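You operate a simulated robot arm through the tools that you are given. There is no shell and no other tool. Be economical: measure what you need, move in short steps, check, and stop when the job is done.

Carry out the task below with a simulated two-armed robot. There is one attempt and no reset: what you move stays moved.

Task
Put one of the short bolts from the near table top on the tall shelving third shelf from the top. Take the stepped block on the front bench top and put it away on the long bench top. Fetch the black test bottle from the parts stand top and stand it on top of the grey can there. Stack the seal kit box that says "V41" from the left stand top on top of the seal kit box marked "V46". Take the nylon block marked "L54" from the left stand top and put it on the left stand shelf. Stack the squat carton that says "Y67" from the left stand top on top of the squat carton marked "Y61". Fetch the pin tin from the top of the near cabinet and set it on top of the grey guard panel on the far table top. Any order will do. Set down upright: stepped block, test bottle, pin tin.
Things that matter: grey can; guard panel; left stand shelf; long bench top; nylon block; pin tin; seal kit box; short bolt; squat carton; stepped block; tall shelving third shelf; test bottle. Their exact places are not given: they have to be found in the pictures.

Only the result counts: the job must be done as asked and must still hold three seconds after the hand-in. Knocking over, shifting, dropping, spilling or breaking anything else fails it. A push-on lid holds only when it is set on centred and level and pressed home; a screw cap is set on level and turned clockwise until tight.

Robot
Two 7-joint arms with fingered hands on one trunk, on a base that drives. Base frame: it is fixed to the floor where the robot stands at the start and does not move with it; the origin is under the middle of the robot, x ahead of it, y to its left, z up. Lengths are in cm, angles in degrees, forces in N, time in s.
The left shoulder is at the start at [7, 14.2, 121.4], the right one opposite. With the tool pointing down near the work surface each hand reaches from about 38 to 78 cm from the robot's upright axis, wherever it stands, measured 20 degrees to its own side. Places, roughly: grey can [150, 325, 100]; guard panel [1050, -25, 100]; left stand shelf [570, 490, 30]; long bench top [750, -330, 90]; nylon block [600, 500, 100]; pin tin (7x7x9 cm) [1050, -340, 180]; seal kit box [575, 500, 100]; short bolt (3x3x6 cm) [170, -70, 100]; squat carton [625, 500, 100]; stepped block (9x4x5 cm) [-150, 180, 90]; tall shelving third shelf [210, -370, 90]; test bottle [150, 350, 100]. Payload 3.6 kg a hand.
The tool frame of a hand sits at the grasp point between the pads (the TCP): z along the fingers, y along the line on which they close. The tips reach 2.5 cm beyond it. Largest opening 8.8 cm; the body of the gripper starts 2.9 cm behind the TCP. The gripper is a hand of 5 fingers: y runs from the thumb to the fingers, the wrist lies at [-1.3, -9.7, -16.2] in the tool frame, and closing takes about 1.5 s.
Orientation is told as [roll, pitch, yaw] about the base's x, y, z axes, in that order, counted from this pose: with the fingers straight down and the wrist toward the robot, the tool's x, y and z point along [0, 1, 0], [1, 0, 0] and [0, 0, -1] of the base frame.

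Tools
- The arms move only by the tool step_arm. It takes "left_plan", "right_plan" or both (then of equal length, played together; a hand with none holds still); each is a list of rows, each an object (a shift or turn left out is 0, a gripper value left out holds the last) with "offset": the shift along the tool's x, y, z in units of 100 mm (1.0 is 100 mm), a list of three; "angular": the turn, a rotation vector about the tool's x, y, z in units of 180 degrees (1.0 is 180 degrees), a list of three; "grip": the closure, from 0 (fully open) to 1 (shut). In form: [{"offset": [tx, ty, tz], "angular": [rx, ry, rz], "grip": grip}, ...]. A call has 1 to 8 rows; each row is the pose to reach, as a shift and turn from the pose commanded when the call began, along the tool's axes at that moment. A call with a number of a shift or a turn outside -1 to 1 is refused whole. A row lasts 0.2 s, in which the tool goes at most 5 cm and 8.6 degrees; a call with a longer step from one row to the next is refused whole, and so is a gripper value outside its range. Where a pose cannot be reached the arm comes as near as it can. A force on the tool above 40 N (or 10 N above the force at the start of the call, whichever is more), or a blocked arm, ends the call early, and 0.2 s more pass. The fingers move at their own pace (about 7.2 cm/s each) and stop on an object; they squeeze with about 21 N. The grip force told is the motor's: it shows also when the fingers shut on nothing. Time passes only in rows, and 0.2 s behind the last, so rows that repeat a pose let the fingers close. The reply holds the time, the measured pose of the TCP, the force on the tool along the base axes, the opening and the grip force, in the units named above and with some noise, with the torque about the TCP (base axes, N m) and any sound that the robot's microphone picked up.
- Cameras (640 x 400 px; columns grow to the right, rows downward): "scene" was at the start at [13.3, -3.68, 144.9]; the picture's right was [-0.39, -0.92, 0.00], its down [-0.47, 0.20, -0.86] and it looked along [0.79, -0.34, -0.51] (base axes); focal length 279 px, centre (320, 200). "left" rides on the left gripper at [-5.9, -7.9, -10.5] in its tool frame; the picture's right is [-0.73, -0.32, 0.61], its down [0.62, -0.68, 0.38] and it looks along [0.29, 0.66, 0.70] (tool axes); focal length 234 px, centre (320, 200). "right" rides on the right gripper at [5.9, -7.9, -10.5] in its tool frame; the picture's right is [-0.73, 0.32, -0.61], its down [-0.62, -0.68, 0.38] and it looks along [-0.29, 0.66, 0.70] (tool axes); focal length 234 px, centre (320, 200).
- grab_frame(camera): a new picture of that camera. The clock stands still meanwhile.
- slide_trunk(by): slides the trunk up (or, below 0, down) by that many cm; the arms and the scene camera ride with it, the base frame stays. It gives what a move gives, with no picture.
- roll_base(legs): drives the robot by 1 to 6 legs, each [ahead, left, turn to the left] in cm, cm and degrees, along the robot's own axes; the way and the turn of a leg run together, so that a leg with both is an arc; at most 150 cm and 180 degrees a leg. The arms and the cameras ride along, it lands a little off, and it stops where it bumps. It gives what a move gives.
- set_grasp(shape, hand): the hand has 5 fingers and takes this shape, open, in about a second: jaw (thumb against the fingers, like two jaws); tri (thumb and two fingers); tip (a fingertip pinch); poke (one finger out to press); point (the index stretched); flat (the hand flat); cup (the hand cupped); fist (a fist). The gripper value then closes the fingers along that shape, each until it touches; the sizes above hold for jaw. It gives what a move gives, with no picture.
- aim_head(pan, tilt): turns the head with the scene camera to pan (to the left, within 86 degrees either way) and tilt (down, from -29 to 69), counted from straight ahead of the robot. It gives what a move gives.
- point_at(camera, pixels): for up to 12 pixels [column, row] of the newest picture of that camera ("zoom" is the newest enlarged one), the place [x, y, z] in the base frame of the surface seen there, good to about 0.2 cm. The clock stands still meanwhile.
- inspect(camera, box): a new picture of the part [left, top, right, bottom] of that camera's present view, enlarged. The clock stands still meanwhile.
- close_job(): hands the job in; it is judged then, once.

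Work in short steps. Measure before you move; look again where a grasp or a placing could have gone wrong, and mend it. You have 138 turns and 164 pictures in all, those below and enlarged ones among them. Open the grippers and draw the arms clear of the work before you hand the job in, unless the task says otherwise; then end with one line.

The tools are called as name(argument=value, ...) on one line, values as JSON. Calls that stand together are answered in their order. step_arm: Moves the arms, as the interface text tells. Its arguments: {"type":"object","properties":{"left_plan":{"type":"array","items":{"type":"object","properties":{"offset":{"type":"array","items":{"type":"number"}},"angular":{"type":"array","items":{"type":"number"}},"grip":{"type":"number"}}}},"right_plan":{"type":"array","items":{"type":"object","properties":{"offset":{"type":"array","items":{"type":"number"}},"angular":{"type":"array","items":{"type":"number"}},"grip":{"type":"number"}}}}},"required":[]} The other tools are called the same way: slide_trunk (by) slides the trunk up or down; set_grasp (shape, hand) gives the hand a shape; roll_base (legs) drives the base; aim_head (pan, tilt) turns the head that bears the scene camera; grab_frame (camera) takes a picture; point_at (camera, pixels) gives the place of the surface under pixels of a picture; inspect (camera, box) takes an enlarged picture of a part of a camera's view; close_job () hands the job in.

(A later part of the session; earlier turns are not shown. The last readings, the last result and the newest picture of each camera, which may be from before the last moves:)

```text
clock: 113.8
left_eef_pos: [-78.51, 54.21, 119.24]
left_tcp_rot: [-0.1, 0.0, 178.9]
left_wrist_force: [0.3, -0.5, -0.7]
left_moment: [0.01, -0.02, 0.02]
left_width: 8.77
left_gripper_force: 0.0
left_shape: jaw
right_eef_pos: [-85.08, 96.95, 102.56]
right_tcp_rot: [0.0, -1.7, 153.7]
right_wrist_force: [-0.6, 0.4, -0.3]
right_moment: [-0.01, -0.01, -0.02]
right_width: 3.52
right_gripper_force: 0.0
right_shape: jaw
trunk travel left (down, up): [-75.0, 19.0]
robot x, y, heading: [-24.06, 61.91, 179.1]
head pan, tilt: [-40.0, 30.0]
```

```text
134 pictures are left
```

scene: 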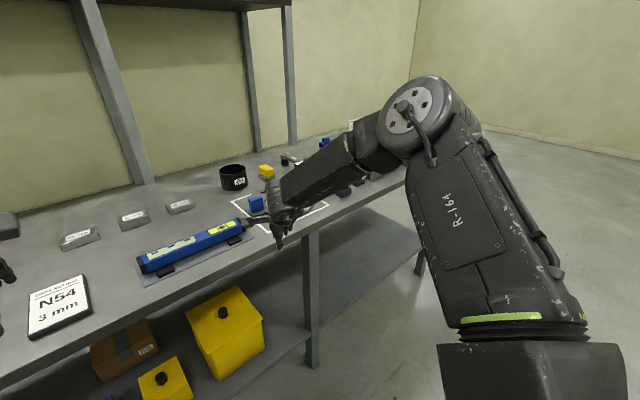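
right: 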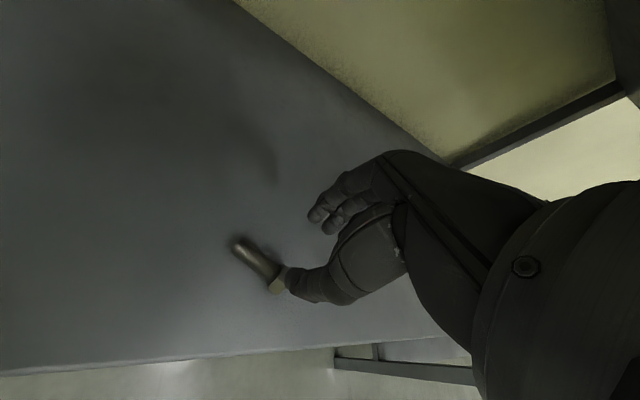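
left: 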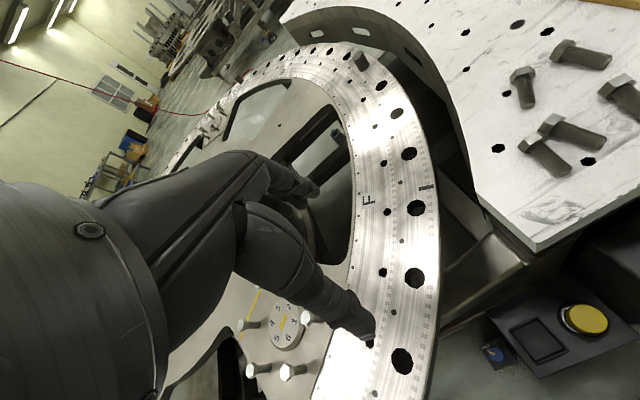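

I measure the bench edge and items.

point_at(camera="scene", pixels=[[200, 275], [320, 220], [395, 185], [240, 175], [265, 170], [256, 205], [300, 160], [325, 142], [340, 190], [80, 238], [290, 20], [270, 200]])

inspect(camera="scene", box=[200, 110, 400, 235])

```text
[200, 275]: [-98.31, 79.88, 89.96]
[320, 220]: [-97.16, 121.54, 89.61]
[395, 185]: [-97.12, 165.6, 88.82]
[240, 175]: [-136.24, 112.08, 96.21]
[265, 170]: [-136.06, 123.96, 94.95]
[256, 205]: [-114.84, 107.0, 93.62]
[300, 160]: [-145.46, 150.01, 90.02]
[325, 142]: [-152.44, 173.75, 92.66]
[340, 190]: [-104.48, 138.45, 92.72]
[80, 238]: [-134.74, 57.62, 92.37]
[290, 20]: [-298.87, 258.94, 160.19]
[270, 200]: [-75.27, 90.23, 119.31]
```

```text
3.20 times, centred on (300, 172) of scene
```

zoom: 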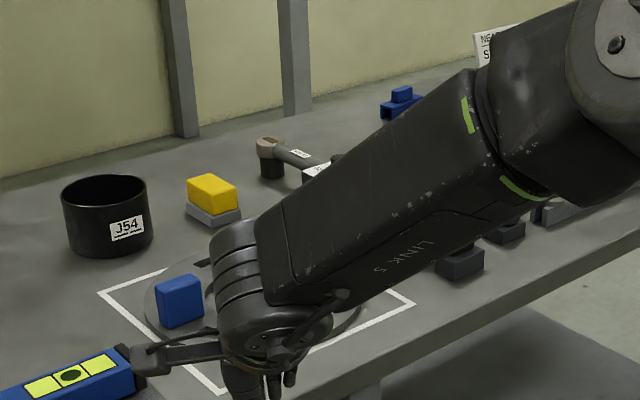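

The blue stepped block is at about (-152,174,90), 55 cm behind the bench edge (x=-97). I check the bench's far end for an approach from there.

slide_trunk(by=12)

roll_base(legs=[[17, 0, 0], [0, -80, 0]])

aim_head(pan=-25, tilt=35)

grab_frame(camera="scene")

aim_head(pan=-80, tilt=30)

grab_frame(camera="scene")

```text
clock: 115.3
left_eef_pos: [-78.36, 54.22, 131.11]
left_tcp_rot: [0.0, 0.1, 178.9]
left_wrist_force: [0.3, -0.2, 0.9]
left_moment: [0.01, 0.02, 0.0]
left_width: 8.78
left_gripper_force: 0.0
left_shape: jaw
right_eef_pos: [-85.09, 96.85, 114.47]
right_tcp_rot: [-0.2, -1.7, 153.6]
right_wrist_force: [0.1, 0.5, -0.2]
right_moment: [0.01, 0.03, 0.01]
right_width: 3.49
right_gripper_force: 0.1
right_shape: jaw
trunk travel left (down, up): [-87.0, 7.0]
robot x, y, heading: [-23.73, 62.26, 178.7]
head pan, tilt: [-40.0, 30.0]
```

```text
clock: 120.6
left_eef_pos: [-93.93, 133.48, 131.03]
left_tcp_rot: [-0.1, -0.1, 179.0]
left_wrist_force: [-1.1, 0.0, 0.0]
left_moment: [-0.02, -0.01, -0.02]
left_width: 8.74
left_gripper_force: 0.0
left_shape: jaw
right_eef_pos: [-100.7, 176.32, 114.6]
right_tcp_rot: [-0.3, -1.8, 153.6]
right_wrist_force: [-0.2, 0.8, -0.7]
right_moment: [0.01, -0.01, 0.02]
right_width: 3.5
right_gripper_force: 0.1
right_shape: jaw
trunk travel left (down, up): [-87.0, 7.0]
robot x, y, heading: [-39.7, 141.53, 178.9]
head pan, tilt: [-40.0, 30.0]
```

```text
clock: 121.4
left_eef_pos: [-93.96, 133.76, 131.22]
left_tcp_rot: [0.0, 0.0, 178.9]
left_wrist_force: [0.6, 0.2, -0.1]
left_moment: [0.01, -0.01, -0.01]
left_width: 8.76
left_gripper_force: 0.0
left_shape: jaw
right_eef_pos: [-100.66, 176.54, 114.38]
right_tcp_rot: [-0.2, -1.6, 153.7]
right_wrist_force: [0.1, -0.1, -0.6]
right_moment: [-0.02, 0.0, -0.01]
right_width: 3.49
right_gripper_force: 0.0
right_shape: jaw
trunk travel left (down, up): [-87.0, 7.0]
robot x, y, heading: [-39.7, 141.8, 178.9]
head pan, tilt: [-25.0, 35.0]
```

```text
132 pictures are left
```

scene: 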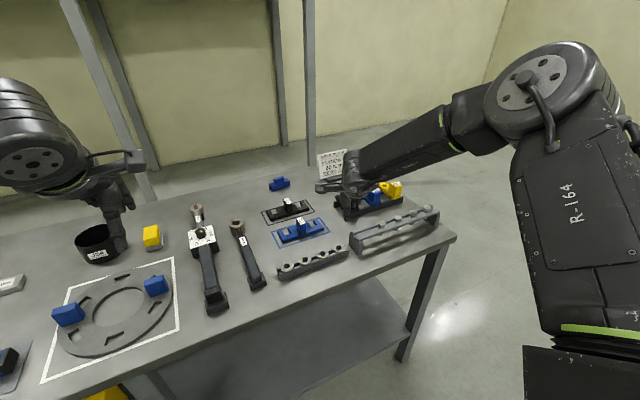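

```text
clock: 122.6
left_eef_pos: [-94.01, 133.62, 131.13]
left_tcp_rot: [0.0, 0.1, 179.0]
left_wrist_force: [-0.4, 0.8, -0.4]
left_moment: [0.0, 0.02, -0.01]
left_width: 8.78
left_gripper_force: 0.1
left_shape: jaw
right_eef_pos: [-100.72, 176.43, 114.48]
right_tcp_rot: [-0.1, -1.7, 153.7]
right_wrist_force: [0.0, -0.4, -0.8]
right_moment: [0.03, 0.0, 0.01]
right_width: 3.5
right_gripper_force: 0.0
right_shape: jaw
trunk travel left (down, up): [-87.0, 7.0]
robot x, y, heading: [-39.72, 141.77, 179.2]
head pan, tilt: [-80.0, 30.0]
```

```text
131 pictures are left
```

scene: 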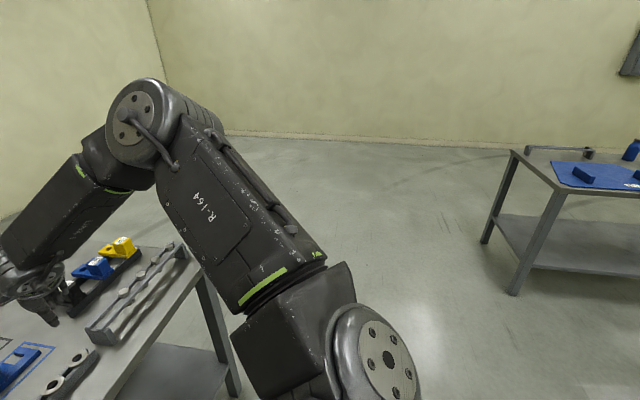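

Several block-like items; I zoom in on them and the sign.

aim_head(pan=-25, tilt=35)

inspect(camera="scene", box=[240, 140, 440, 265])

point_at(camera="zoom", pixels=[[125, 135], [130, 150], [105, 150], [155, 145], [160, 205], [200, 280], [430, 180], [490, 160], [300, 80], [640, 290], [130, 125], [660, 300]])

```text
clock: 123.9
left_eef_pos: [-93.92, 133.72, 131.18]
left_tcp_rot: [-0.1, 0.1, 178.9]
left_wrist_force: [0.2, -0.4, -0.3]
left_moment: [0.01, 0.0, 0.01]
left_width: 8.78
left_gripper_force: 0.1
left_shape: jaw
right_eef_pos: [-100.71, 176.4, 114.54]
right_tcp_rot: [-0.1, -1.7, 153.7]
right_wrist_force: [-0.4, -0.1, -0.3]
right_moment: [-0.01, -0.04, -0.02]
right_width: 3.5
right_gripper_force: 0.1
right_shape: jaw
trunk travel left (down, up): [-87.0, 7.0]
robot x, y, heading: [-39.83, 141.58, 178.9]
head pan, tilt: [-25.0, 35.0]
```

```text
3.20 times, centred on (340, 202) of scene
```

zoom: 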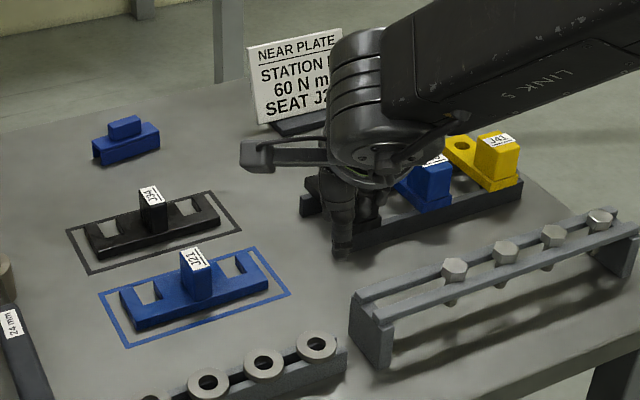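

```text
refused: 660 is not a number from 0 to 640
```

The free blue stepped block is at zoom (125,140). I measure it and the bench's end.

point_at(camera="zoom", pixels=[[125, 122], [127, 133], [94, 148], [100, 162], [152, 125], [159, 143], [128, 152], [300, 80], [225, 100], [640, 330], [600, 215]])

point_at(camera="scene", pixels=[[452, 238], [400, 350], [410, 120], [325, 190], [315, 160], [420, 180], [500, 200], [330, 160], [560, 120], [430, 210]])

```text
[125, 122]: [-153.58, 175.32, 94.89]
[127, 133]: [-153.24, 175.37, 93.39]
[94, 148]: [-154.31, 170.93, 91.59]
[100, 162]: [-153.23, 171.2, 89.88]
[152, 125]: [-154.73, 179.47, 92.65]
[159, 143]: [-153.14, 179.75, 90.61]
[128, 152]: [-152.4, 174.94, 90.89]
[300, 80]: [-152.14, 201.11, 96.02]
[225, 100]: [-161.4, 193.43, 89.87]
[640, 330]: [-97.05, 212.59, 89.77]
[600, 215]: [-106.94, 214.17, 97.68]
```

```text
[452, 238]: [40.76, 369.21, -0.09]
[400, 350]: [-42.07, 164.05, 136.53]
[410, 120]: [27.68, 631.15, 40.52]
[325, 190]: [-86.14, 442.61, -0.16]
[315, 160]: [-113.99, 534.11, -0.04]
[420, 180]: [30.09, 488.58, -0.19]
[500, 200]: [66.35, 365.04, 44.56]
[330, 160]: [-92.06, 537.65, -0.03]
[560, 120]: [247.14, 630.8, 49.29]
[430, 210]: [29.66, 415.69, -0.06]
```

Bench's back edge is near x≈-165 with an aisle behind (wall at x≈-299); from there the block's 4 cm side matches the default closing. I drive around the bench end.

roll_base(legs=[[0, -128, 0], [150, 0, 0], [30, 0, 0], [0, 0, 180]])

aim_head(pan=-45, tilt=30)

grab_frame(camera="scene")

```text
clock: 146.4
left_eef_pos: [-163.91, 281.75, 131.2]
left_tcp_rot: [0.0, 0.0, 0.0]
left_wrist_force: [-0.5, -0.5, 0.7]
left_moment: [0.01, -0.02, 0.01]
left_width: 8.76
left_gripper_force: 0.1
left_shape: jaw
right_eef_pos: [-156.24, 239.34, 114.42]
right_tcp_rot: [-0.1, -1.7, -25.3]
right_wrist_force: [-0.3, -1.0, -0.5]
right_moment: [-0.03, 0.01, 0.04]
right_width: 3.51
right_gripper_force: 0.0
right_shape: jaw
trunk travel left (down, up): [-87.0, 7.0]
robot x, y, heading: [-217.83, 272.69, -0.0]
head pan, tilt: [-25.0, 35.0]
```

```text
clock: 147.2
left_eef_pos: [-163.83, 281.92, 131.14]
left_tcp_rot: [0.2, 0.0, 0.1]
left_wrist_force: [0.8, 0.0, 0.0]
left_moment: [-0.01, 0.02, -0.02]
left_width: 8.76
left_gripper_force: 0.0
left_shape: jaw
right_eef_pos: [-156.37, 239.18, 114.53]
right_tcp_rot: [-0.1, -1.7, -25.4]
right_wrist_force: [-0.1, 0.1, 0.1]
right_moment: [0.02, -0.01, 0.01]
right_width: 3.48
right_gripper_force: 0.2
right_shape: jaw
trunk travel left (down, up): [-87.0, 7.0]
robot x, y, heading: [-218.06, 273.06, -0.0]
head pan, tilt: [-45.0, 30.0]
```

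```text
129 pictures are left
```

scene: 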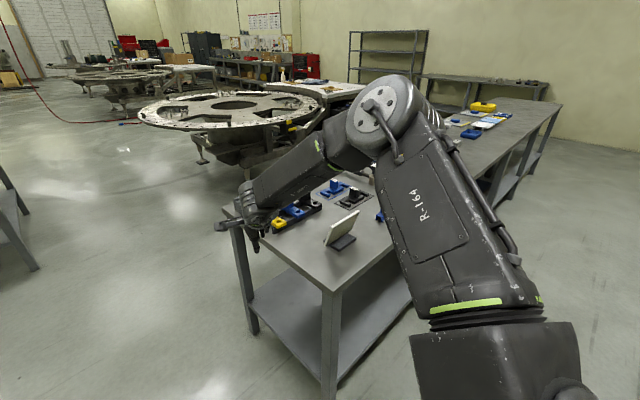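

Clear aisle. I sidestep right 113 cm to bring the left hand near the block.

roll_base(legs=[[0, -113, 0]])

aim_head(pan=10, tilt=45)

grab_frame(camera="scene")

grab_frame(camera="left")

```text
clock: 153.1
left_eef_pos: [-163.47, 168.52, 131.07]
left_tcp_rot: [0.0, 0.0, 0.5]
left_wrist_force: [-0.2, -0.5, 0.3]
left_moment: [-0.02, 0.01, -0.01]
left_width: 8.77
left_gripper_force: 0.0
left_shape: jaw
right_eef_pos: [-155.59, 125.97, 114.46]
right_tcp_rot: [-0.2, -1.7, -24.8]
right_wrist_force: [0.2, -0.5, -0.4]
right_moment: [0.0, 0.04, 0.01]
right_width: 3.51
right_gripper_force: 0.1
right_shape: jaw
trunk travel left (down, up): [-87.0, 7.0]
robot x, y, heading: [-217.45, 159.25, 0.4]
head pan, tilt: [-45.0, 30.0]
```

```text
clock: 154.3
left_eef_pos: [-163.47, 168.41, 131.07]
left_tcp_rot: [-0.1, 0.0, 0.5]
left_wrist_force: [1.5, 0.5, -0.2]
left_moment: [0.01, 0.0, 0.0]
left_width: 8.79
left_gripper_force: 0.0
left_shape: jaw
right_eef_pos: [-155.63, 125.84, 114.45]
right_tcp_rot: [-0.2, -1.7, -24.8]
right_wrist_force: [0.0, 0.3, 0.2]
right_moment: [0.02, 0.03, -0.02]
right_width: 3.52
right_gripper_force: 0.1
right_shape: jaw
trunk travel left (down, up): [-87.0, 7.0]
robot x, y, heading: [-217.63, 159.04, 0.6]
head pan, tilt: [10.0, 45.0]
```

```text
128 pictures are left
```

scene: 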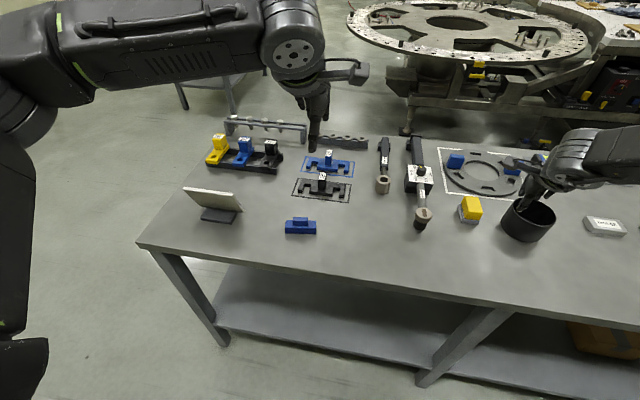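

```text
127 pictures are left
```

left: 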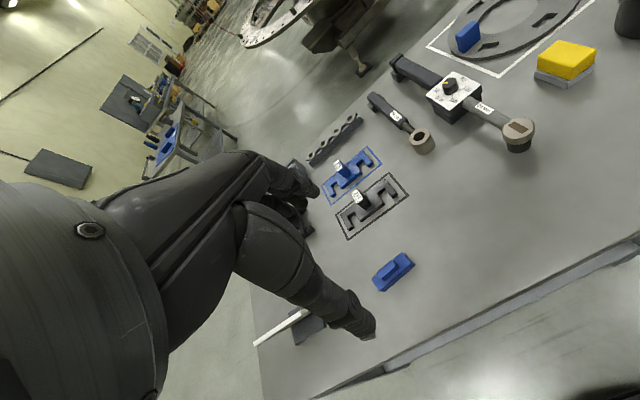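

I zoom and measure the block.

inspect(camera="scene", box=[260, 200, 340, 250])

point_at(camera="zoom", pixels=[[205, 175], [440, 180], [205, 270], [440, 270], [290, 150], [385, 145], [340, 160], [320, 230], [230, 200], [420, 200]])

```text
8.00 times, centred on (300, 225) of scene
```

zoom: 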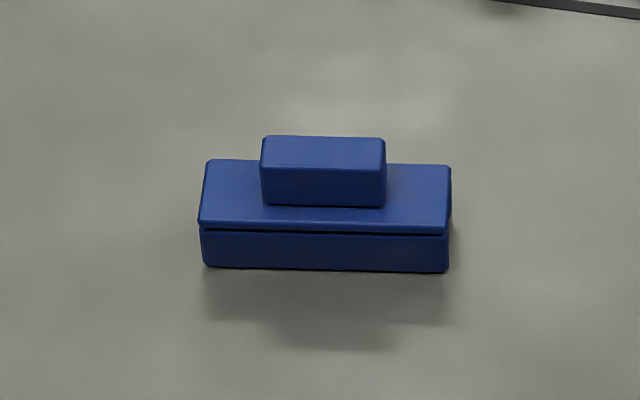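

```text
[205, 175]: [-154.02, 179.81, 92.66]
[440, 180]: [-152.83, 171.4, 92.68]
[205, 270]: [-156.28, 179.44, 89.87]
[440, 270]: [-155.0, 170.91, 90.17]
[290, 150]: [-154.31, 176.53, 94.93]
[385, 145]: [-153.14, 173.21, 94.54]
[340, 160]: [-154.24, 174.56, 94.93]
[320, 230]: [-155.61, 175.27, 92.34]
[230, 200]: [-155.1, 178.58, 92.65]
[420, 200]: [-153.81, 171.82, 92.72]
```

Block centre ≈(-153.8,175.2), yaw ≈8°. I move the left hand over it (raising the right one), then lower the trunk.

step_arm(left_plan=[{"offset": [0.25, 0.3, 0.2], "angular": [0, 0, -0.043]}, {"offset": [0.5, 0.6, 0.4], "angular": [0, 0, -0.043]}, {"offset": [0.68, 0.97, 0.6], "angular": [0, 0, -0.043]}, {"offset": [0.68, 0.97, 0.9], "angular": [0, 0, -0.043]}, {"offset": [0.68, 0.97, 0.9], "angular": [0, 0, -0.043]}], right_plan=[{"offset": [0, 0, -0.3]}, {"offset": [0, 0, -0.6]}, {"offset": [0, 0, -0.8]}, {"offset": [0, 0, -1.0]}, {"offset": [0, 0, -1.0]}])

slide_trunk(by=-22)

grab_frame(camera="left")

grab_frame(camera="scene")

```text
clock: 155.5
left_eef_pos: [-153.8, 175.21, 122.11]
left_tcp_rot: [-0.1, 0.1, 8.2]
left_wrist_force: [-0.1, 0.1, 0.2]
left_moment: [0.01, -0.02, 0.03]
left_width: 8.77
left_gripper_force: 0.0
left_shape: jaw
right_eef_pos: [-155.94, 126.1, 124.56]
right_tcp_rot: [-0.1, -1.8, -24.8]
right_wrist_force: [0.3, 0.3, -0.5]
right_moment: [-0.04, -0.02, 0.02]
right_width: 3.5
right_gripper_force: 0.1
right_shape: jaw
trunk travel left (down, up): [-87.0, 7.0]
robot x, y, heading: [-217.17, 158.85, 0.5]
head pan, tilt: [10.0, 45.0]
```

```text
clock: 157.8
left_eef_pos: [-153.75, 175.21, 100.13]
left_tcp_rot: [0.1, -0.1, 8.1]
left_wrist_force: [1.1, 0.0, -0.5]
left_moment: [-0.02, 0.01, 0.01]
left_width: 8.77
left_gripper_force: 0.0
left_shape: jaw
right_eef_pos: [-155.83, 126.01, 102.43]
right_tcp_rot: [-0.1, -1.7, -24.8]
right_wrist_force: [0.4, 0.1, 1.0]
right_moment: [0.02, 0.0, 0.0]
right_width: 3.5
right_gripper_force: 0.1
right_shape: jaw
trunk travel left (down, up): [-65.0, 29.0]
robot x, y, heading: [-217.39, 159.06, 0.6]
head pan, tilt: [10.0, 45.0]
```

```text
125 pictures are left
```

left: 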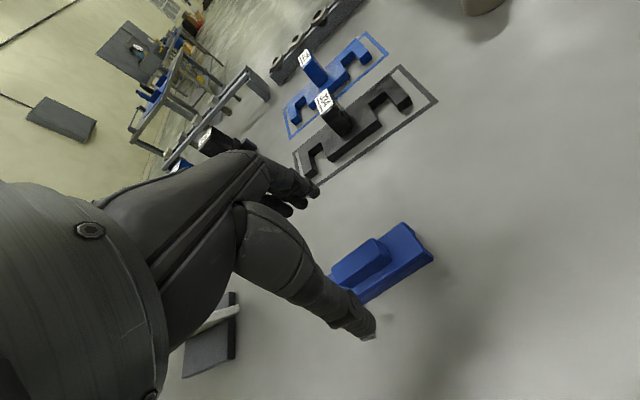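

```text
124 pictures are left
```

scene: 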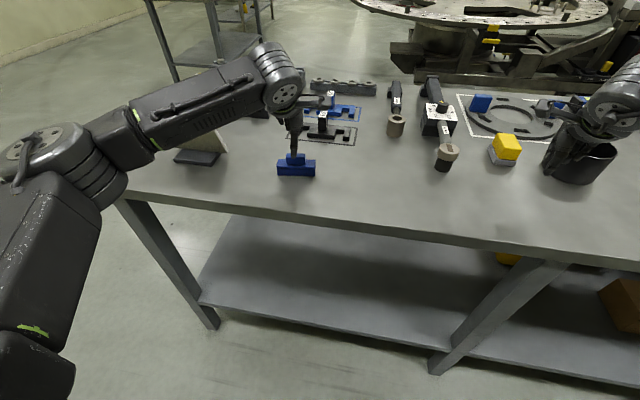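

Aligned over the block. I narrow to ~6.5 cm, descend 7.1 cm and close.

step_arm(left_plan=[{"offset": [0, 0, 0.2], "grip": 0.25}, {"offset": [0, 0, 0.45], "grip": 0.25}, {"offset": [0, 0, 0.71], "grip": 0.25}, {"offset": [0, 0, 0.71], "grip": 1}, {"offset": [0, 0, 0.71], "grip": 1}, {"offset": [0, 0, 0.71], "grip": 1}, {"offset": [0, 0, 0.71], "grip": 1}, {"offset": [0, 0, 0.71], "grip": 1}])

grab_frame(camera="left")

```text
clock: 159.6
left_eef_pos: [-153.56, 175.18, 92.99]
left_tcp_rot: [0.0, 0.0, 8.2]
left_wrist_force: [0.8, -0.3, 0.7]
left_moment: [0.02, -0.03, 0.01]
left_width: 2.58
left_gripper_force: 21.3
left_shape: jaw
right_eef_pos: [-155.76, 126.08, 102.45]
right_tcp_rot: [-0.1, -1.6, -24.9]
right_wrist_force: [0.6, -0.5, -0.1]
right_moment: [-0.02, -0.02, 0.0]
right_width: 3.5
right_gripper_force: 0.1
right_shape: jaw
trunk travel left (down, up): [-65.0, 29.0]
robot x, y, heading: [-217.55, 159.23, 0.3]
head pan, tilt: [10.0, 45.0]
```

```text
123 pictures are left
```

left: 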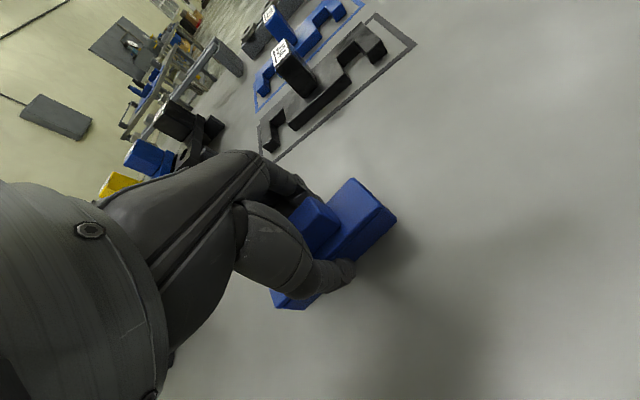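

Gripped (2.58 cm). I raise the trunk, check the hold, and drive back around toward the parts stand.

slide_trunk(by=22)

inspect(camera="left", box=[160, 100, 480, 360])

roll_base(legs=[[0, 113, 0], [150, 0, 0], [60, 0, 0]])

aim_head(pan=20, tilt=25)

grab_frame(camera="scene")

```text
clock: 162.0
left_eef_pos: [-153.5, 175.13, 115.03]
left_tcp_rot: [0.0, 0.0, 8.1]
left_wrist_force: [0.0, -0.8, -0.9]
left_moment: [-0.03, -0.02, 0.0]
left_width: 2.58
left_gripper_force: 21.3
left_shape: jaw
right_eef_pos: [-155.79, 125.98, 124.43]
right_tcp_rot: [-0.1, -1.6, -24.9]
right_wrist_force: [0.0, 0.5, 0.2]
right_moment: [0.02, 0.04, 0.02]
right_width: 3.49
right_gripper_force: 0.0
right_shape: jaw
trunk travel left (down, up): [-87.0, 7.0]
robot x, y, heading: [-217.48, 159.04, 0.7]
head pan, tilt: [10.0, 45.0]
```

```text
1.54 times, centred on (320, 230) of left
```

zoom: 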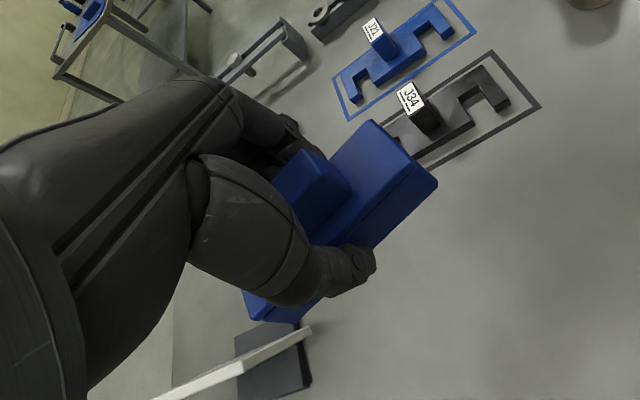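

```text
clock: 177.7
left_eef_pos: [54.4, 288.5, 115.08]
left_tcp_rot: [0.1, 0.0, 7.9]
left_wrist_force: [-0.1, 0.0, -1.0]
left_moment: [0.03, -0.02, 0.01]
left_width: 2.58
left_gripper_force: 21.1
left_shape: jaw
right_eef_pos: [51.86, 239.26, 124.55]
right_tcp_rot: [-0.1, -1.8, -25.3]
right_wrist_force: [-0.1, 0.2, -0.8]
right_moment: [0.01, -0.01, -0.01]
right_width: 3.49
right_gripper_force: 0.0
right_shape: jaw
trunk travel left (down, up): [-87.0, 7.0]
robot x, y, heading: [-9.46, 272.8, 0.1]
head pan, tilt: [10.0, 45.0]
```

```text
clock: 178.5
left_eef_pos: [54.51, 288.39, 114.89]
left_tcp_rot: [0.0, 0.0, 7.8]
left_wrist_force: [-0.1, 1.0, -1.0]
left_moment: [-0.01, 0.02, 0.04]
left_width: 2.6
left_gripper_force: 20.9
left_shape: jaw
right_eef_pos: [52.05, 239.38, 124.32]
right_tcp_rot: [0.0, -1.7, -25.4]
right_wrist_force: [0.4, 0.5, -0.7]
right_moment: [-0.04, 0.02, -0.02]
right_width: 3.5
right_gripper_force: 0.0
right_shape: jaw
trunk travel left (down, up): [-87.0, 7.0]
robot x, y, heading: [-9.5, 272.75, 0.1]
head pan, tilt: [20.0, 25.0]
```

```text
121 pictures are left
```

scene: 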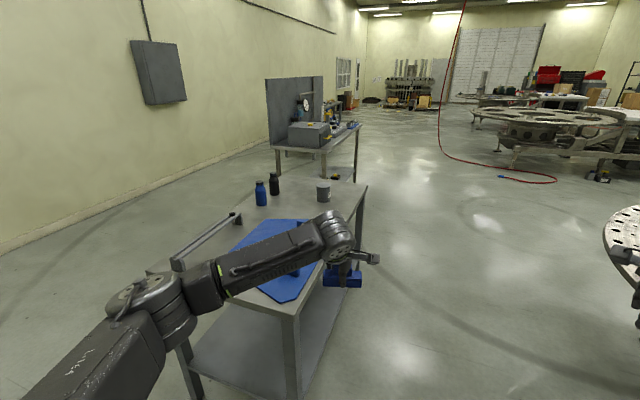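

Stand in view: blue bottle (261,195), black bottle (274,185), grey can (323,192). I measure.

point_at(camera="scene", pixels=[[274, 176], [274, 192], [261, 185], [323, 181], [323, 198], [366, 187], [298, 320], [180, 345], [237, 213], [350, 215], [230, 185], [600, 230]])

inspect(camera="scene", box=[210, 150, 390, 262])

```text
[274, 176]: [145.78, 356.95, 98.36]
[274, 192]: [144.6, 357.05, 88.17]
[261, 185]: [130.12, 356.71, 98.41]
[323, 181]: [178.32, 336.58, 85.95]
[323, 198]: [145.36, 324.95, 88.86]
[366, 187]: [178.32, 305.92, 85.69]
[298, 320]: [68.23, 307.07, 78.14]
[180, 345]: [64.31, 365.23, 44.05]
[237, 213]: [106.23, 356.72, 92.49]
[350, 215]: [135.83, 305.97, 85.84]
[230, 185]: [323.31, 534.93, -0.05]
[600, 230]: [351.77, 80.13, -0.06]
```

```text
3.56 times, centred on (300, 206) of scene
```

zoom: 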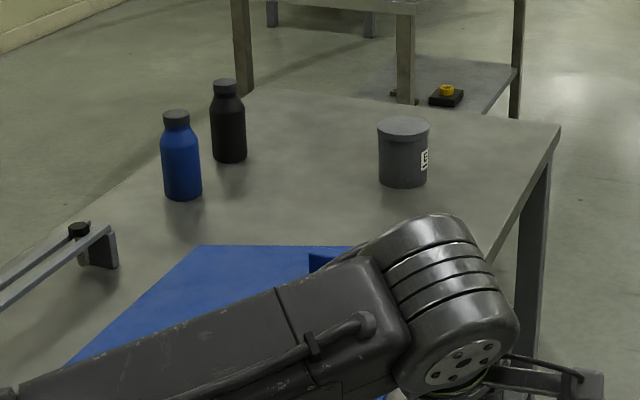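

I check the gap to the next stand beyond x=178.

point_at(camera="scene", pixels=[[325, 148], [358, 126], [340, 175], [275, 147], [335, 176], [355, 165], [410, 190], [400, 300]])

point_at(camera="zoom", pixels=[[403, 125], [385, 183], [420, 183], [402, 187], [382, 130], [427, 130], [224, 85], [215, 160], [245, 158], [244, 110], [213, 110], [230, 160]])

```text
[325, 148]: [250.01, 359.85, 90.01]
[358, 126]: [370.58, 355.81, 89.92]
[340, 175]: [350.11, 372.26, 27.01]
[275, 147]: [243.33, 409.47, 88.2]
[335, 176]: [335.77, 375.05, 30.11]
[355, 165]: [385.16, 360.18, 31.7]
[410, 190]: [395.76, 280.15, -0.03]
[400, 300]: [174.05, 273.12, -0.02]
```

```text
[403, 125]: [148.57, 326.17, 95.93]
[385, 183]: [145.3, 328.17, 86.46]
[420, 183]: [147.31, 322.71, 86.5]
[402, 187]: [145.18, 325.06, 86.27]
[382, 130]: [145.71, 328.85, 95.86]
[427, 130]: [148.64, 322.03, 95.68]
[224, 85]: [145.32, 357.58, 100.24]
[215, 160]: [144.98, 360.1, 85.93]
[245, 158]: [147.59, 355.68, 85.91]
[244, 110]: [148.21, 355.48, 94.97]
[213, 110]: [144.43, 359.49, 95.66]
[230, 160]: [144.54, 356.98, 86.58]
```

Bottle at (146.3,357.5) top z=100.3, can near (148.5,326) top z=95.9. I tuck the left arm aside, square up the right hand, then drive round to the stand's far end, facing back.

step_arm(left_plan=[{"offset": [0.25, -0.25, 0]}, {"offset": [0.5, -0.5, 0]}, {"offset": [0.75, -0.75, 0]}, {"offset": [1.0, -1.0, 0]}, {"offset": [1.0, -1.0, 0]}], right_plan=[{"angular": [0, 0, -0.045], "grip": 0}, {"angular": [0, 0, -0.09]}, {"angular": [0, 0, -0.141]}, {"angular": [0, 0, -0.141]}, {"angular": [0, 0, -0.141]}])

roll_base(legs=[[0, -25, 0], [150, 0, 0], [71, 0, 0], [0, 0, 180], [0, -76, 0]])

aim_head(pan=-8, tilt=45)

grab_frame(camera="scene")

```text
refused: row 3 steps farther than a row can; nothing moved
```

```text
clock: 201.9
left_eef_pos: [145.5, 305.03, 114.94]
left_tcp_rot: [-0.1, 0.1, -170.1]
left_wrist_force: [-0.5, -0.2, -0.9]
left_moment: [-0.01, -0.01, 0.01]
left_width: 2.52
left_gripper_force: 21.0
left_shape: jaw
right_eef_pos: [146.26, 354.23, 124.48]
right_tcp_rot: [-0.2, -1.7, 156.9]
right_wrist_force: [0.4, 0.2, 0.7]
right_moment: [-0.03, -0.01, -0.01]
right_width: 3.51
right_gripper_force: 0.1
right_shape: jaw
trunk travel left (down, up): [-87.0, 7.0]
robot x, y, heading: [208.65, 323.15, -177.8]
head pan, tilt: [20.0, 25.0]
```

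```text
clock: 202.9
left_eef_pos: [145.61, 305.14, 114.97]
left_tcp_rot: [0.0, -0.1, -170.1]
left_wrist_force: [-0.1, -0.3, 0.6]
left_moment: [0.0, 0.02, 0.01]
left_width: 2.51
left_gripper_force: 20.8
left_shape: jaw
right_eef_pos: [146.31, 354.28, 124.44]
right_tcp_rot: [-0.2, -1.7, 156.9]
right_wrist_force: [0.4, 0.6, 0.4]
right_moment: [0.0, -0.01, -0.03]
right_width: 3.5
right_gripper_force: 0.0
right_shape: jaw
trunk travel left (down, up): [-87.0, 7.0]
robot x, y, heading: [208.75, 323.25, -177.9]
head pan, tilt: [-8.0, 45.0]
```

```text
119 pictures are left
```

scene: 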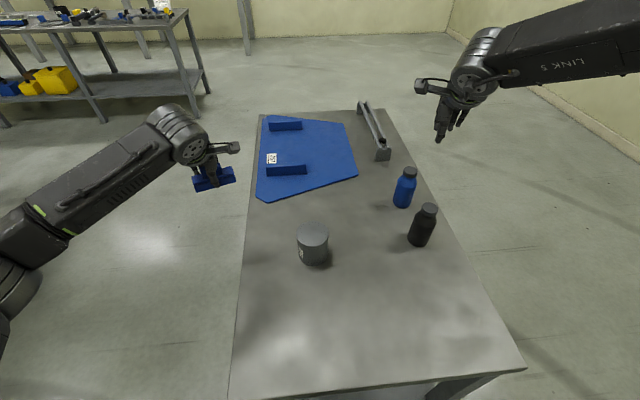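

I zoom on can and bottle for accurate positions.

inspect(camera="scene", box=[280, 160, 450, 275])

point_at(camera="scene", pixels=[[312, 234], [299, 234], [326, 234], [312, 227], [312, 241], [430, 208], [424, 207], [435, 208], [430, 211], [420, 246], [410, 236], [430, 240]])

```text
3.48 times, centred on (365, 218) of scene
```

zoom: 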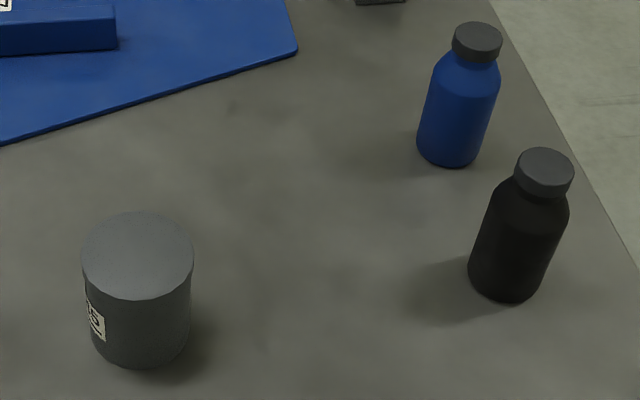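

```text
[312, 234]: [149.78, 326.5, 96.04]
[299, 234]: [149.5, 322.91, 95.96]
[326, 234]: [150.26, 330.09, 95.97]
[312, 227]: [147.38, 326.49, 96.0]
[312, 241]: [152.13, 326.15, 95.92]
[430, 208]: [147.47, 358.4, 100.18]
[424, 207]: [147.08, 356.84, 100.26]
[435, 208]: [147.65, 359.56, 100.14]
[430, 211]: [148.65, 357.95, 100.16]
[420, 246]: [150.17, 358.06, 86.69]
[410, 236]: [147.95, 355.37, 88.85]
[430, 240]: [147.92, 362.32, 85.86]
```

Can centre (149.5,326.5), top z 96; bottle cap centre (147.4,358.2), top z 100.2. I centre the right hand above the bottle, tuck the left arm away, and lower the trunk.

step_arm(left_plan=[{"offset": [0.25, -0.15, -0.12]}, {"offset": [0.5, -0.3, -0.25]}, {"offset": [0.7, -0.45, -0.37]}, {"offset": [0.9, -0.6, -0.5]}, {"offset": [0.9, -0.6, -0.5]}], right_plan=[{"offset": [-0.2, 0.02, 0], "grip": 0}, {"offset": [-0.4, 0.04, 0]}, {"offset": [-0.4, 0.04, 0]}, {"offset": [-0.4, 0.04, 0]}, {"offset": [-0.4, 0.04, 0]}])

slide_trunk(by=-16)

grab_frame(camera="right")

grab_frame(camera="scene")

```text
clock: 204.1
left_eef_pos: [152.9, 297.34, 120.01]
left_tcp_rot: [0.0, 0.0, -170.2]
left_wrist_force: [0.1, 0.4, -0.6]
left_moment: [0.0, 0.07, 0.0]
left_width: 2.54
left_gripper_force: 21.1
left_shape: jaw
right_eef_pos: [147.48, 358.29, 124.47]
right_tcp_rot: [-0.2, -1.7, 156.9]
right_wrist_force: [1.0, 0.1, -0.2]
right_moment: [-0.02, -0.01, -0.01]
right_width: 8.77
right_gripper_force: 0.1
right_shape: jaw
trunk travel left (down, up): [-87.0, 7.0]
robot x, y, heading: [208.73, 323.13, -177.6]
head pan, tilt: [-8.0, 45.0]
```

```text
clock: 205.9
left_eef_pos: [152.9, 297.31, 103.92]
left_tcp_rot: [0.0, 0.0, -170.1]
left_wrist_force: [0.2, 0.0, -0.6]
left_moment: [-0.01, 0.02, -0.01]
left_width: 2.51
left_gripper_force: 21.2
left_shape: jaw
right_eef_pos: [147.56, 358.08, 108.49]
right_tcp_rot: [0.0, -1.6, 156.9]
right_wrist_force: [0.1, 0.3, -1.4]
right_moment: [0.0, -0.02, 0.02]
right_width: 8.77
right_gripper_force: 0.0
right_shape: jaw
trunk travel left (down, up): [-71.0, 23.0]
robot x, y, heading: [208.9, 322.75, -177.7]
head pan, tilt: [-8.0, 45.0]
```

```text
117 pictures are left
```

right: 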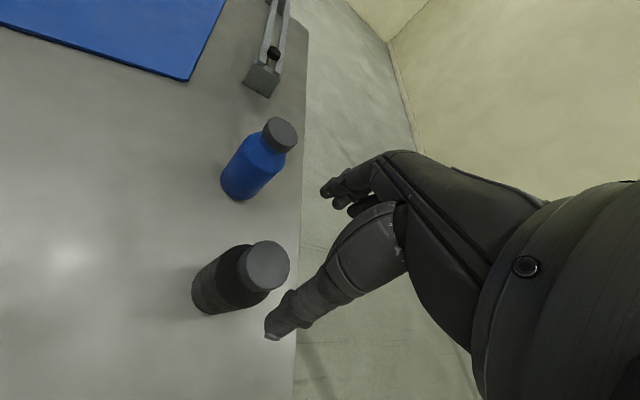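

```text
116 pictures are left
```

scene: 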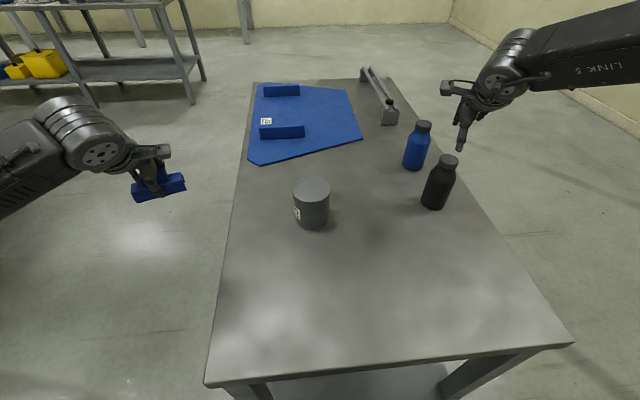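

The cap centre (265,265) coincides with the tool axis. I descend 9.7 cm and close on the cap.

step_arm(right_plan=[{"offset": [0, 0, 0.35]}, {"offset": [0, 0, 0.7]}, {"offset": [0, 0, 0.97]}, {"offset": [0, 0, 0.97], "grip": 1}, {"offset": [0, 0, 0.97], "grip": 1}, {"offset": [0, 0, 0.97], "grip": 1}, {"offset": [0, 0, 0.97], "grip": 1}, {"offset": [0, 0, 0.97], "grip": 1}])

inspect(camera="scene", box=[370, 80, 530, 230])

```text
clock: 207.7
left_eef_pos: [152.96, 297.23, 104.03]
left_tcp_rot: [0.0, 0.0, -170.1]
left_wrist_force: [0.1, 0.1, -0.7]
left_moment: [0.0, 0.05, 0.02]
left_width: 2.54
left_gripper_force: 21.2
left_shape: jaw
right_eef_pos: [147.34, 358.23, 98.71]
right_tcp_rot: [-0.1, -1.7, 156.9]
right_wrist_force: [2.3, -0.1, 1.6]
right_moment: [-0.05, -0.07, -0.04]
right_width: 4.3
right_gripper_force: 20.9
right_shape: jaw
trunk travel left (down, up): [-71.0, 23.0]
robot x, y, heading: [209.04, 322.93, -177.8]
head pan, tilt: [-8.0, 45.0]
```

```text
2.67 times, centred on (450, 155) of scene
```

zoom: 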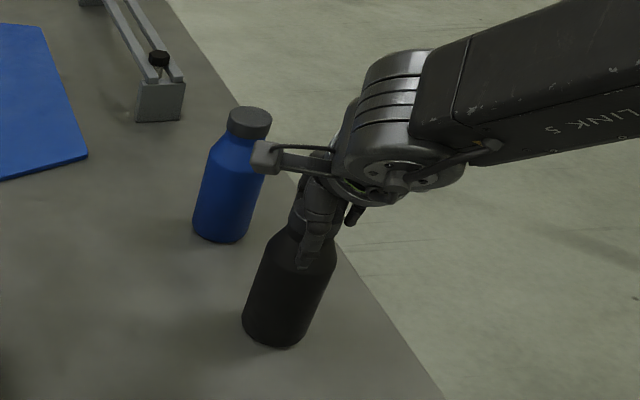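

Held (4.3 cm). I raise the trunk 14 cm and check.

slide_trunk(by=14)

grab_frame(camera="scene")

```text
clock: 209.4
left_eef_pos: [152.99, 297.35, 117.96]
left_tcp_rot: [0.0, 0.0, -170.1]
left_wrist_force: [-0.2, 0.3, -1.3]
left_moment: [0.01, 0.02, 0.02]
left_width: 2.52
left_gripper_force: 20.9
left_shape: jaw
right_eef_pos: [147.27, 358.35, 112.7]
right_tcp_rot: [-0.1, -1.6, 156.9]
right_wrist_force: [1.5, -0.1, -4.3]
right_moment: [-0.02, -0.01, -0.02]
right_width: 4.24
right_gripper_force: 21.0
right_shape: jaw
trunk travel left (down, up): [-85.0, 9.0]
robot x, y, heading: [208.83, 323.44, -177.9]
head pan, tilt: [-8.0, 45.0]
```

```text
114 pictures are left
```

scene: 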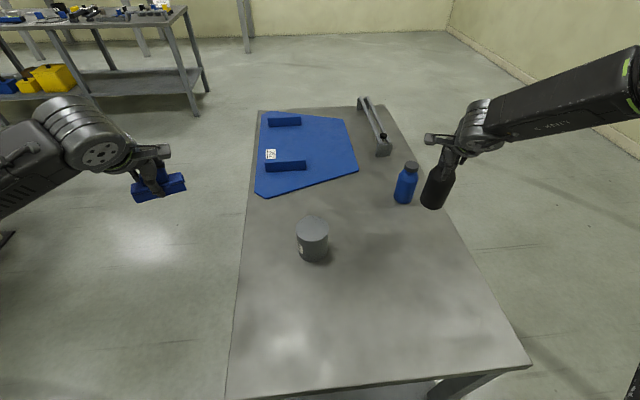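

I sidestep the base 31 cm left so the bottle comes over the can, then fine-adjust.

roll_base(legs=[[0, 31, 0]])

grab_frame(camera="scene")

```text
clock: 211.4
left_eef_pos: [154.21, 266.67, 118.02]
left_tcp_rot: [0.1, -0.1, -170.0]
left_wrist_force: [-0.3, 0.0, -0.5]
left_moment: [0.04, 0.0, -0.01]
left_width: 2.53
left_gripper_force: 21.2
left_shape: jaw
right_eef_pos: [148.33, 327.61, 112.62]
right_tcp_rot: [0.0, -1.6, 157.0]
right_wrist_force: [-1.0, -0.3, -4.6]
right_moment: [-0.05, -0.03, 0.0]
right_width: 4.21
right_gripper_force: 21.5
right_shape: jaw
trunk travel left (down, up): [-85.0, 9.0]
robot x, y, heading: [210.47, 292.7, -178.0]
head pan, tilt: [-8.0, 45.0]
```

```text
113 pictures are left
```

scene: 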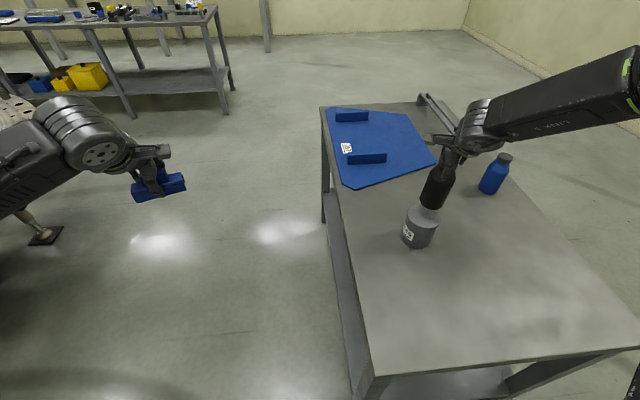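

Fine-adjust to centre and lower 3.7 cm onto the can (watching force).

step_arm(right_plan=[{"offset": [0.057, -0.151, 0]}, {"offset": [0.057, -0.151, 0]}, {"offset": [0.057, -0.151, 0.2]}, {"offset": [0.057, -0.151, 0.32]}, {"offset": [0.057, -0.151, 0.37]}, {"offset": [0.057, -0.151, 0.37]}])

inspect(camera="scene", box=[360, 110, 520, 260])

grab_frame(camera="right")

```text
clock: 212.8
left_eef_pos: [154.25, 266.41, 117.91]
left_tcp_rot: [0.1, 0.0, -169.9]
left_wrist_force: [-0.1, -0.3, -0.9]
left_moment: [0.02, 0.02, 0.01]
left_width: 2.54
left_gripper_force: 20.8
left_shape: jaw
right_eef_pos: [149.42, 326.3, 109.09]
right_tcp_rot: [-0.2, -1.6, 156.9]
right_wrist_force: [-0.4, -0.4, -1.8]
right_moment: [-0.03, -0.01, 0.0]
right_width: 4.21
right_gripper_force: 21.3
right_shape: jaw
trunk travel left (down, up): [-85.0, 9.0]
robot x, y, heading: [210.03, 292.78, -177.6]
head pan, tilt: [-8.0, 45.0]
```

```text
2.67 times, centred on (440, 185) of scene
```

zoom: 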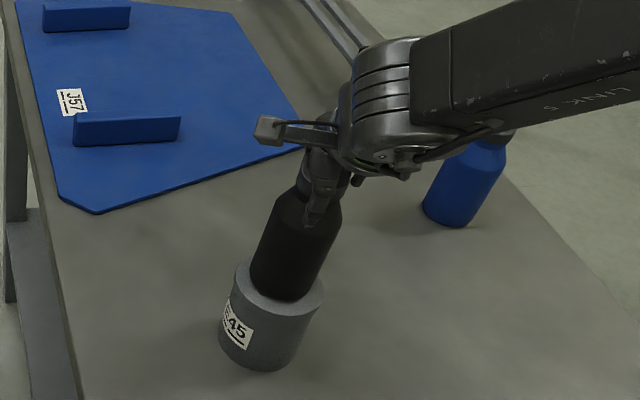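

```text
111 pictures are left
```

right: 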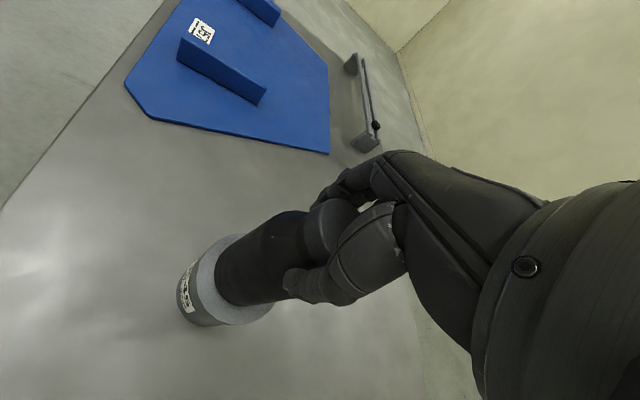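

Well centred. I lower the last 3–4 mm and release, then rise.

step_arm(right_plan=[{"offset": [0, 0, 0.03]}, {"offset": [0, 0, 0.03]}, {"offset": [0, 0, 0.03], "grip": 0}, {"offset": [0, 0, 0.03], "grip": 0}, {"offset": [0, 0, 0.03], "grip": 0}, {"offset": [0, 0, -0.3], "grip": 0}, {"offset": [0, 0, -0.7], "grip": 0}, {"offset": [0, 0, -1.0], "grip": 0}])

grab_frame(camera="scene")

```text
clock: 214.7
left_eef_pos: [154.33, 266.59, 117.97]
left_tcp_rot: [-0.1, 0.0, -170.0]
left_wrist_force: [-0.2, 0.2, 0.7]
left_moment: [-0.02, 0.01, -0.02]
left_width: 2.53
left_gripper_force: 20.5
left_shape: jaw
right_eef_pos: [149.74, 326.1, 119.16]
right_tcp_rot: [-0.1, -1.6, 157.0]
right_wrist_force: [0.1, 0.1, 0.0]
right_moment: [-0.03, 0.03, 0.01]
right_width: 8.78
right_gripper_force: 0.1
right_shape: jaw
trunk travel left (down, up): [-85.0, 9.0]
robot x, y, heading: [209.8, 292.29, -177.9]
head pan, tilt: [-8.0, 45.0]
```

```text
110 pictures are left
```

scene: 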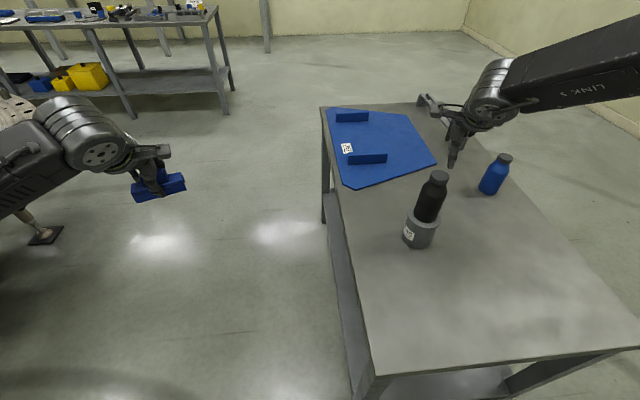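

Bottle stands upright on the can. I raise the trunk, back out, turn and head toward the left stand.

slide_trunk(by=9)

roll_base(legs=[[-50, 0, 0], [-10, 35, 0], [0, 0, 178], [150, 0, 0]])

aim_head(pan=40, tilt=20)

grab_frame(camera="scene")

```text
clock: 215.9
left_eef_pos: [154.26, 266.39, 127.01]
left_tcp_rot: [0.0, 0.0, -170.0]
left_wrist_force: [0.4, 1.0, -1.1]
left_moment: [0.0, -0.03, 0.0]
left_width: 2.54
left_gripper_force: 21.4
left_shape: jaw
right_eef_pos: [149.78, 326.18, 128.1]
right_tcp_rot: [-0.1, -1.7, 156.9]
right_wrist_force: [-1.3, 0.8, -0.8]
right_moment: [0.01, 0.04, 0.04]
right_width: 8.78
right_gripper_force: 0.1
right_shape: jaw
trunk travel left (down, up): [-94.0, 0.0]
robot x, y, heading: [209.91, 292.32, -177.6]
head pan, tilt: [-8.0, 45.0]
```

```text
clock: 235.1
left_eef_pos: [478.5, 284.86, 127.07]
left_tcp_rot: [0.0, 0.0, 8.3]
left_wrist_force: [-0.4, 0.0, -0.9]
left_moment: [0.0, 0.0, -0.01]
left_width: 2.5
left_gripper_force: 20.8
left_shape: jaw
right_eef_pos: [481.21, 225.01, 128.1]
right_tcp_rot: [-0.1, -1.7, -24.8]
right_wrist_force: [-0.4, -0.1, -0.6]
right_moment: [0.0, 0.0, -0.02]
right_width: 8.76
right_gripper_force: 0.0
right_shape: jaw
trunk travel left (down, up): [-94.0, 0.0]
robot x, y, heading: [422.1, 260.81, 0.7]
head pan, tilt: [-8.0, 45.0]
```

```text
clock: 236.3
left_eef_pos: [478.59, 284.74, 126.96]
left_tcp_rot: [0.0, 0.0, 8.4]
left_wrist_force: [0.8, 0.7, -1.6]
left_moment: [-0.01, 0.02, -0.01]
left_width: 2.49
left_gripper_force: 20.9
left_shape: jaw
right_eef_pos: [481.33, 224.99, 128.05]
right_tcp_rot: [-0.1, -1.6, -24.9]
right_wrist_force: [0.4, 0.4, 0.2]
right_moment: [0.01, 0.02, 0.01]
right_width: 8.77
right_gripper_force: 0.1
right_shape: jaw
trunk travel left (down, up): [-94.0, 0.0]
robot x, y, heading: [422.26, 260.22, 0.6]
head pan, tilt: [40.0, 20.0]
```

```text
109 pictures are left
```

scene: 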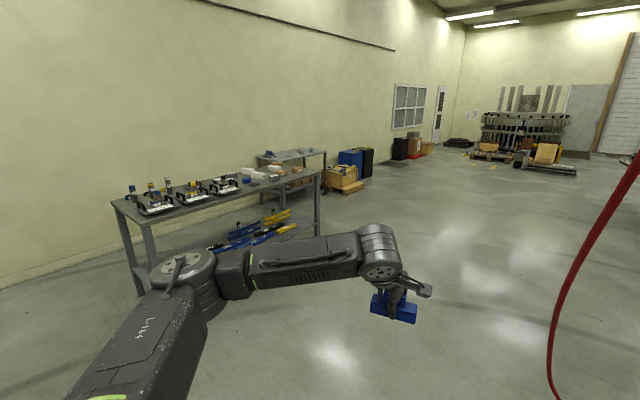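

I measure the benches ahead-left.

point_at(camera="scene", pixels=[[130, 205], [205, 188], [260, 177], [315, 180], [315, 240], [300, 155], [135, 280], [270, 230], [322, 155], [320, 190]])

inspect(camera="scene", box=[100, 140, 340, 290])

```text
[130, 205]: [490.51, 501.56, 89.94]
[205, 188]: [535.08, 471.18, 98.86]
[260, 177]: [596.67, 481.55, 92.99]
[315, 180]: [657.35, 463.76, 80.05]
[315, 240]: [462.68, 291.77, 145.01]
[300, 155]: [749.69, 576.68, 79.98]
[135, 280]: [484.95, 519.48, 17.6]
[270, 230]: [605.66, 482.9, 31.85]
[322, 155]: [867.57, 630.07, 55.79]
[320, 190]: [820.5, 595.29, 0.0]
```

```text
2.67 times, centred on (220, 215) of scene
```

zoom: 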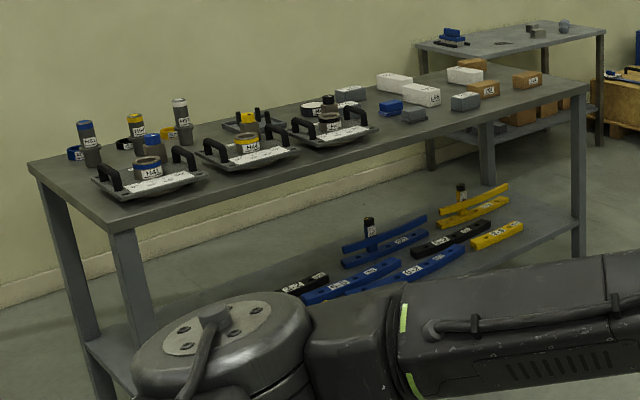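

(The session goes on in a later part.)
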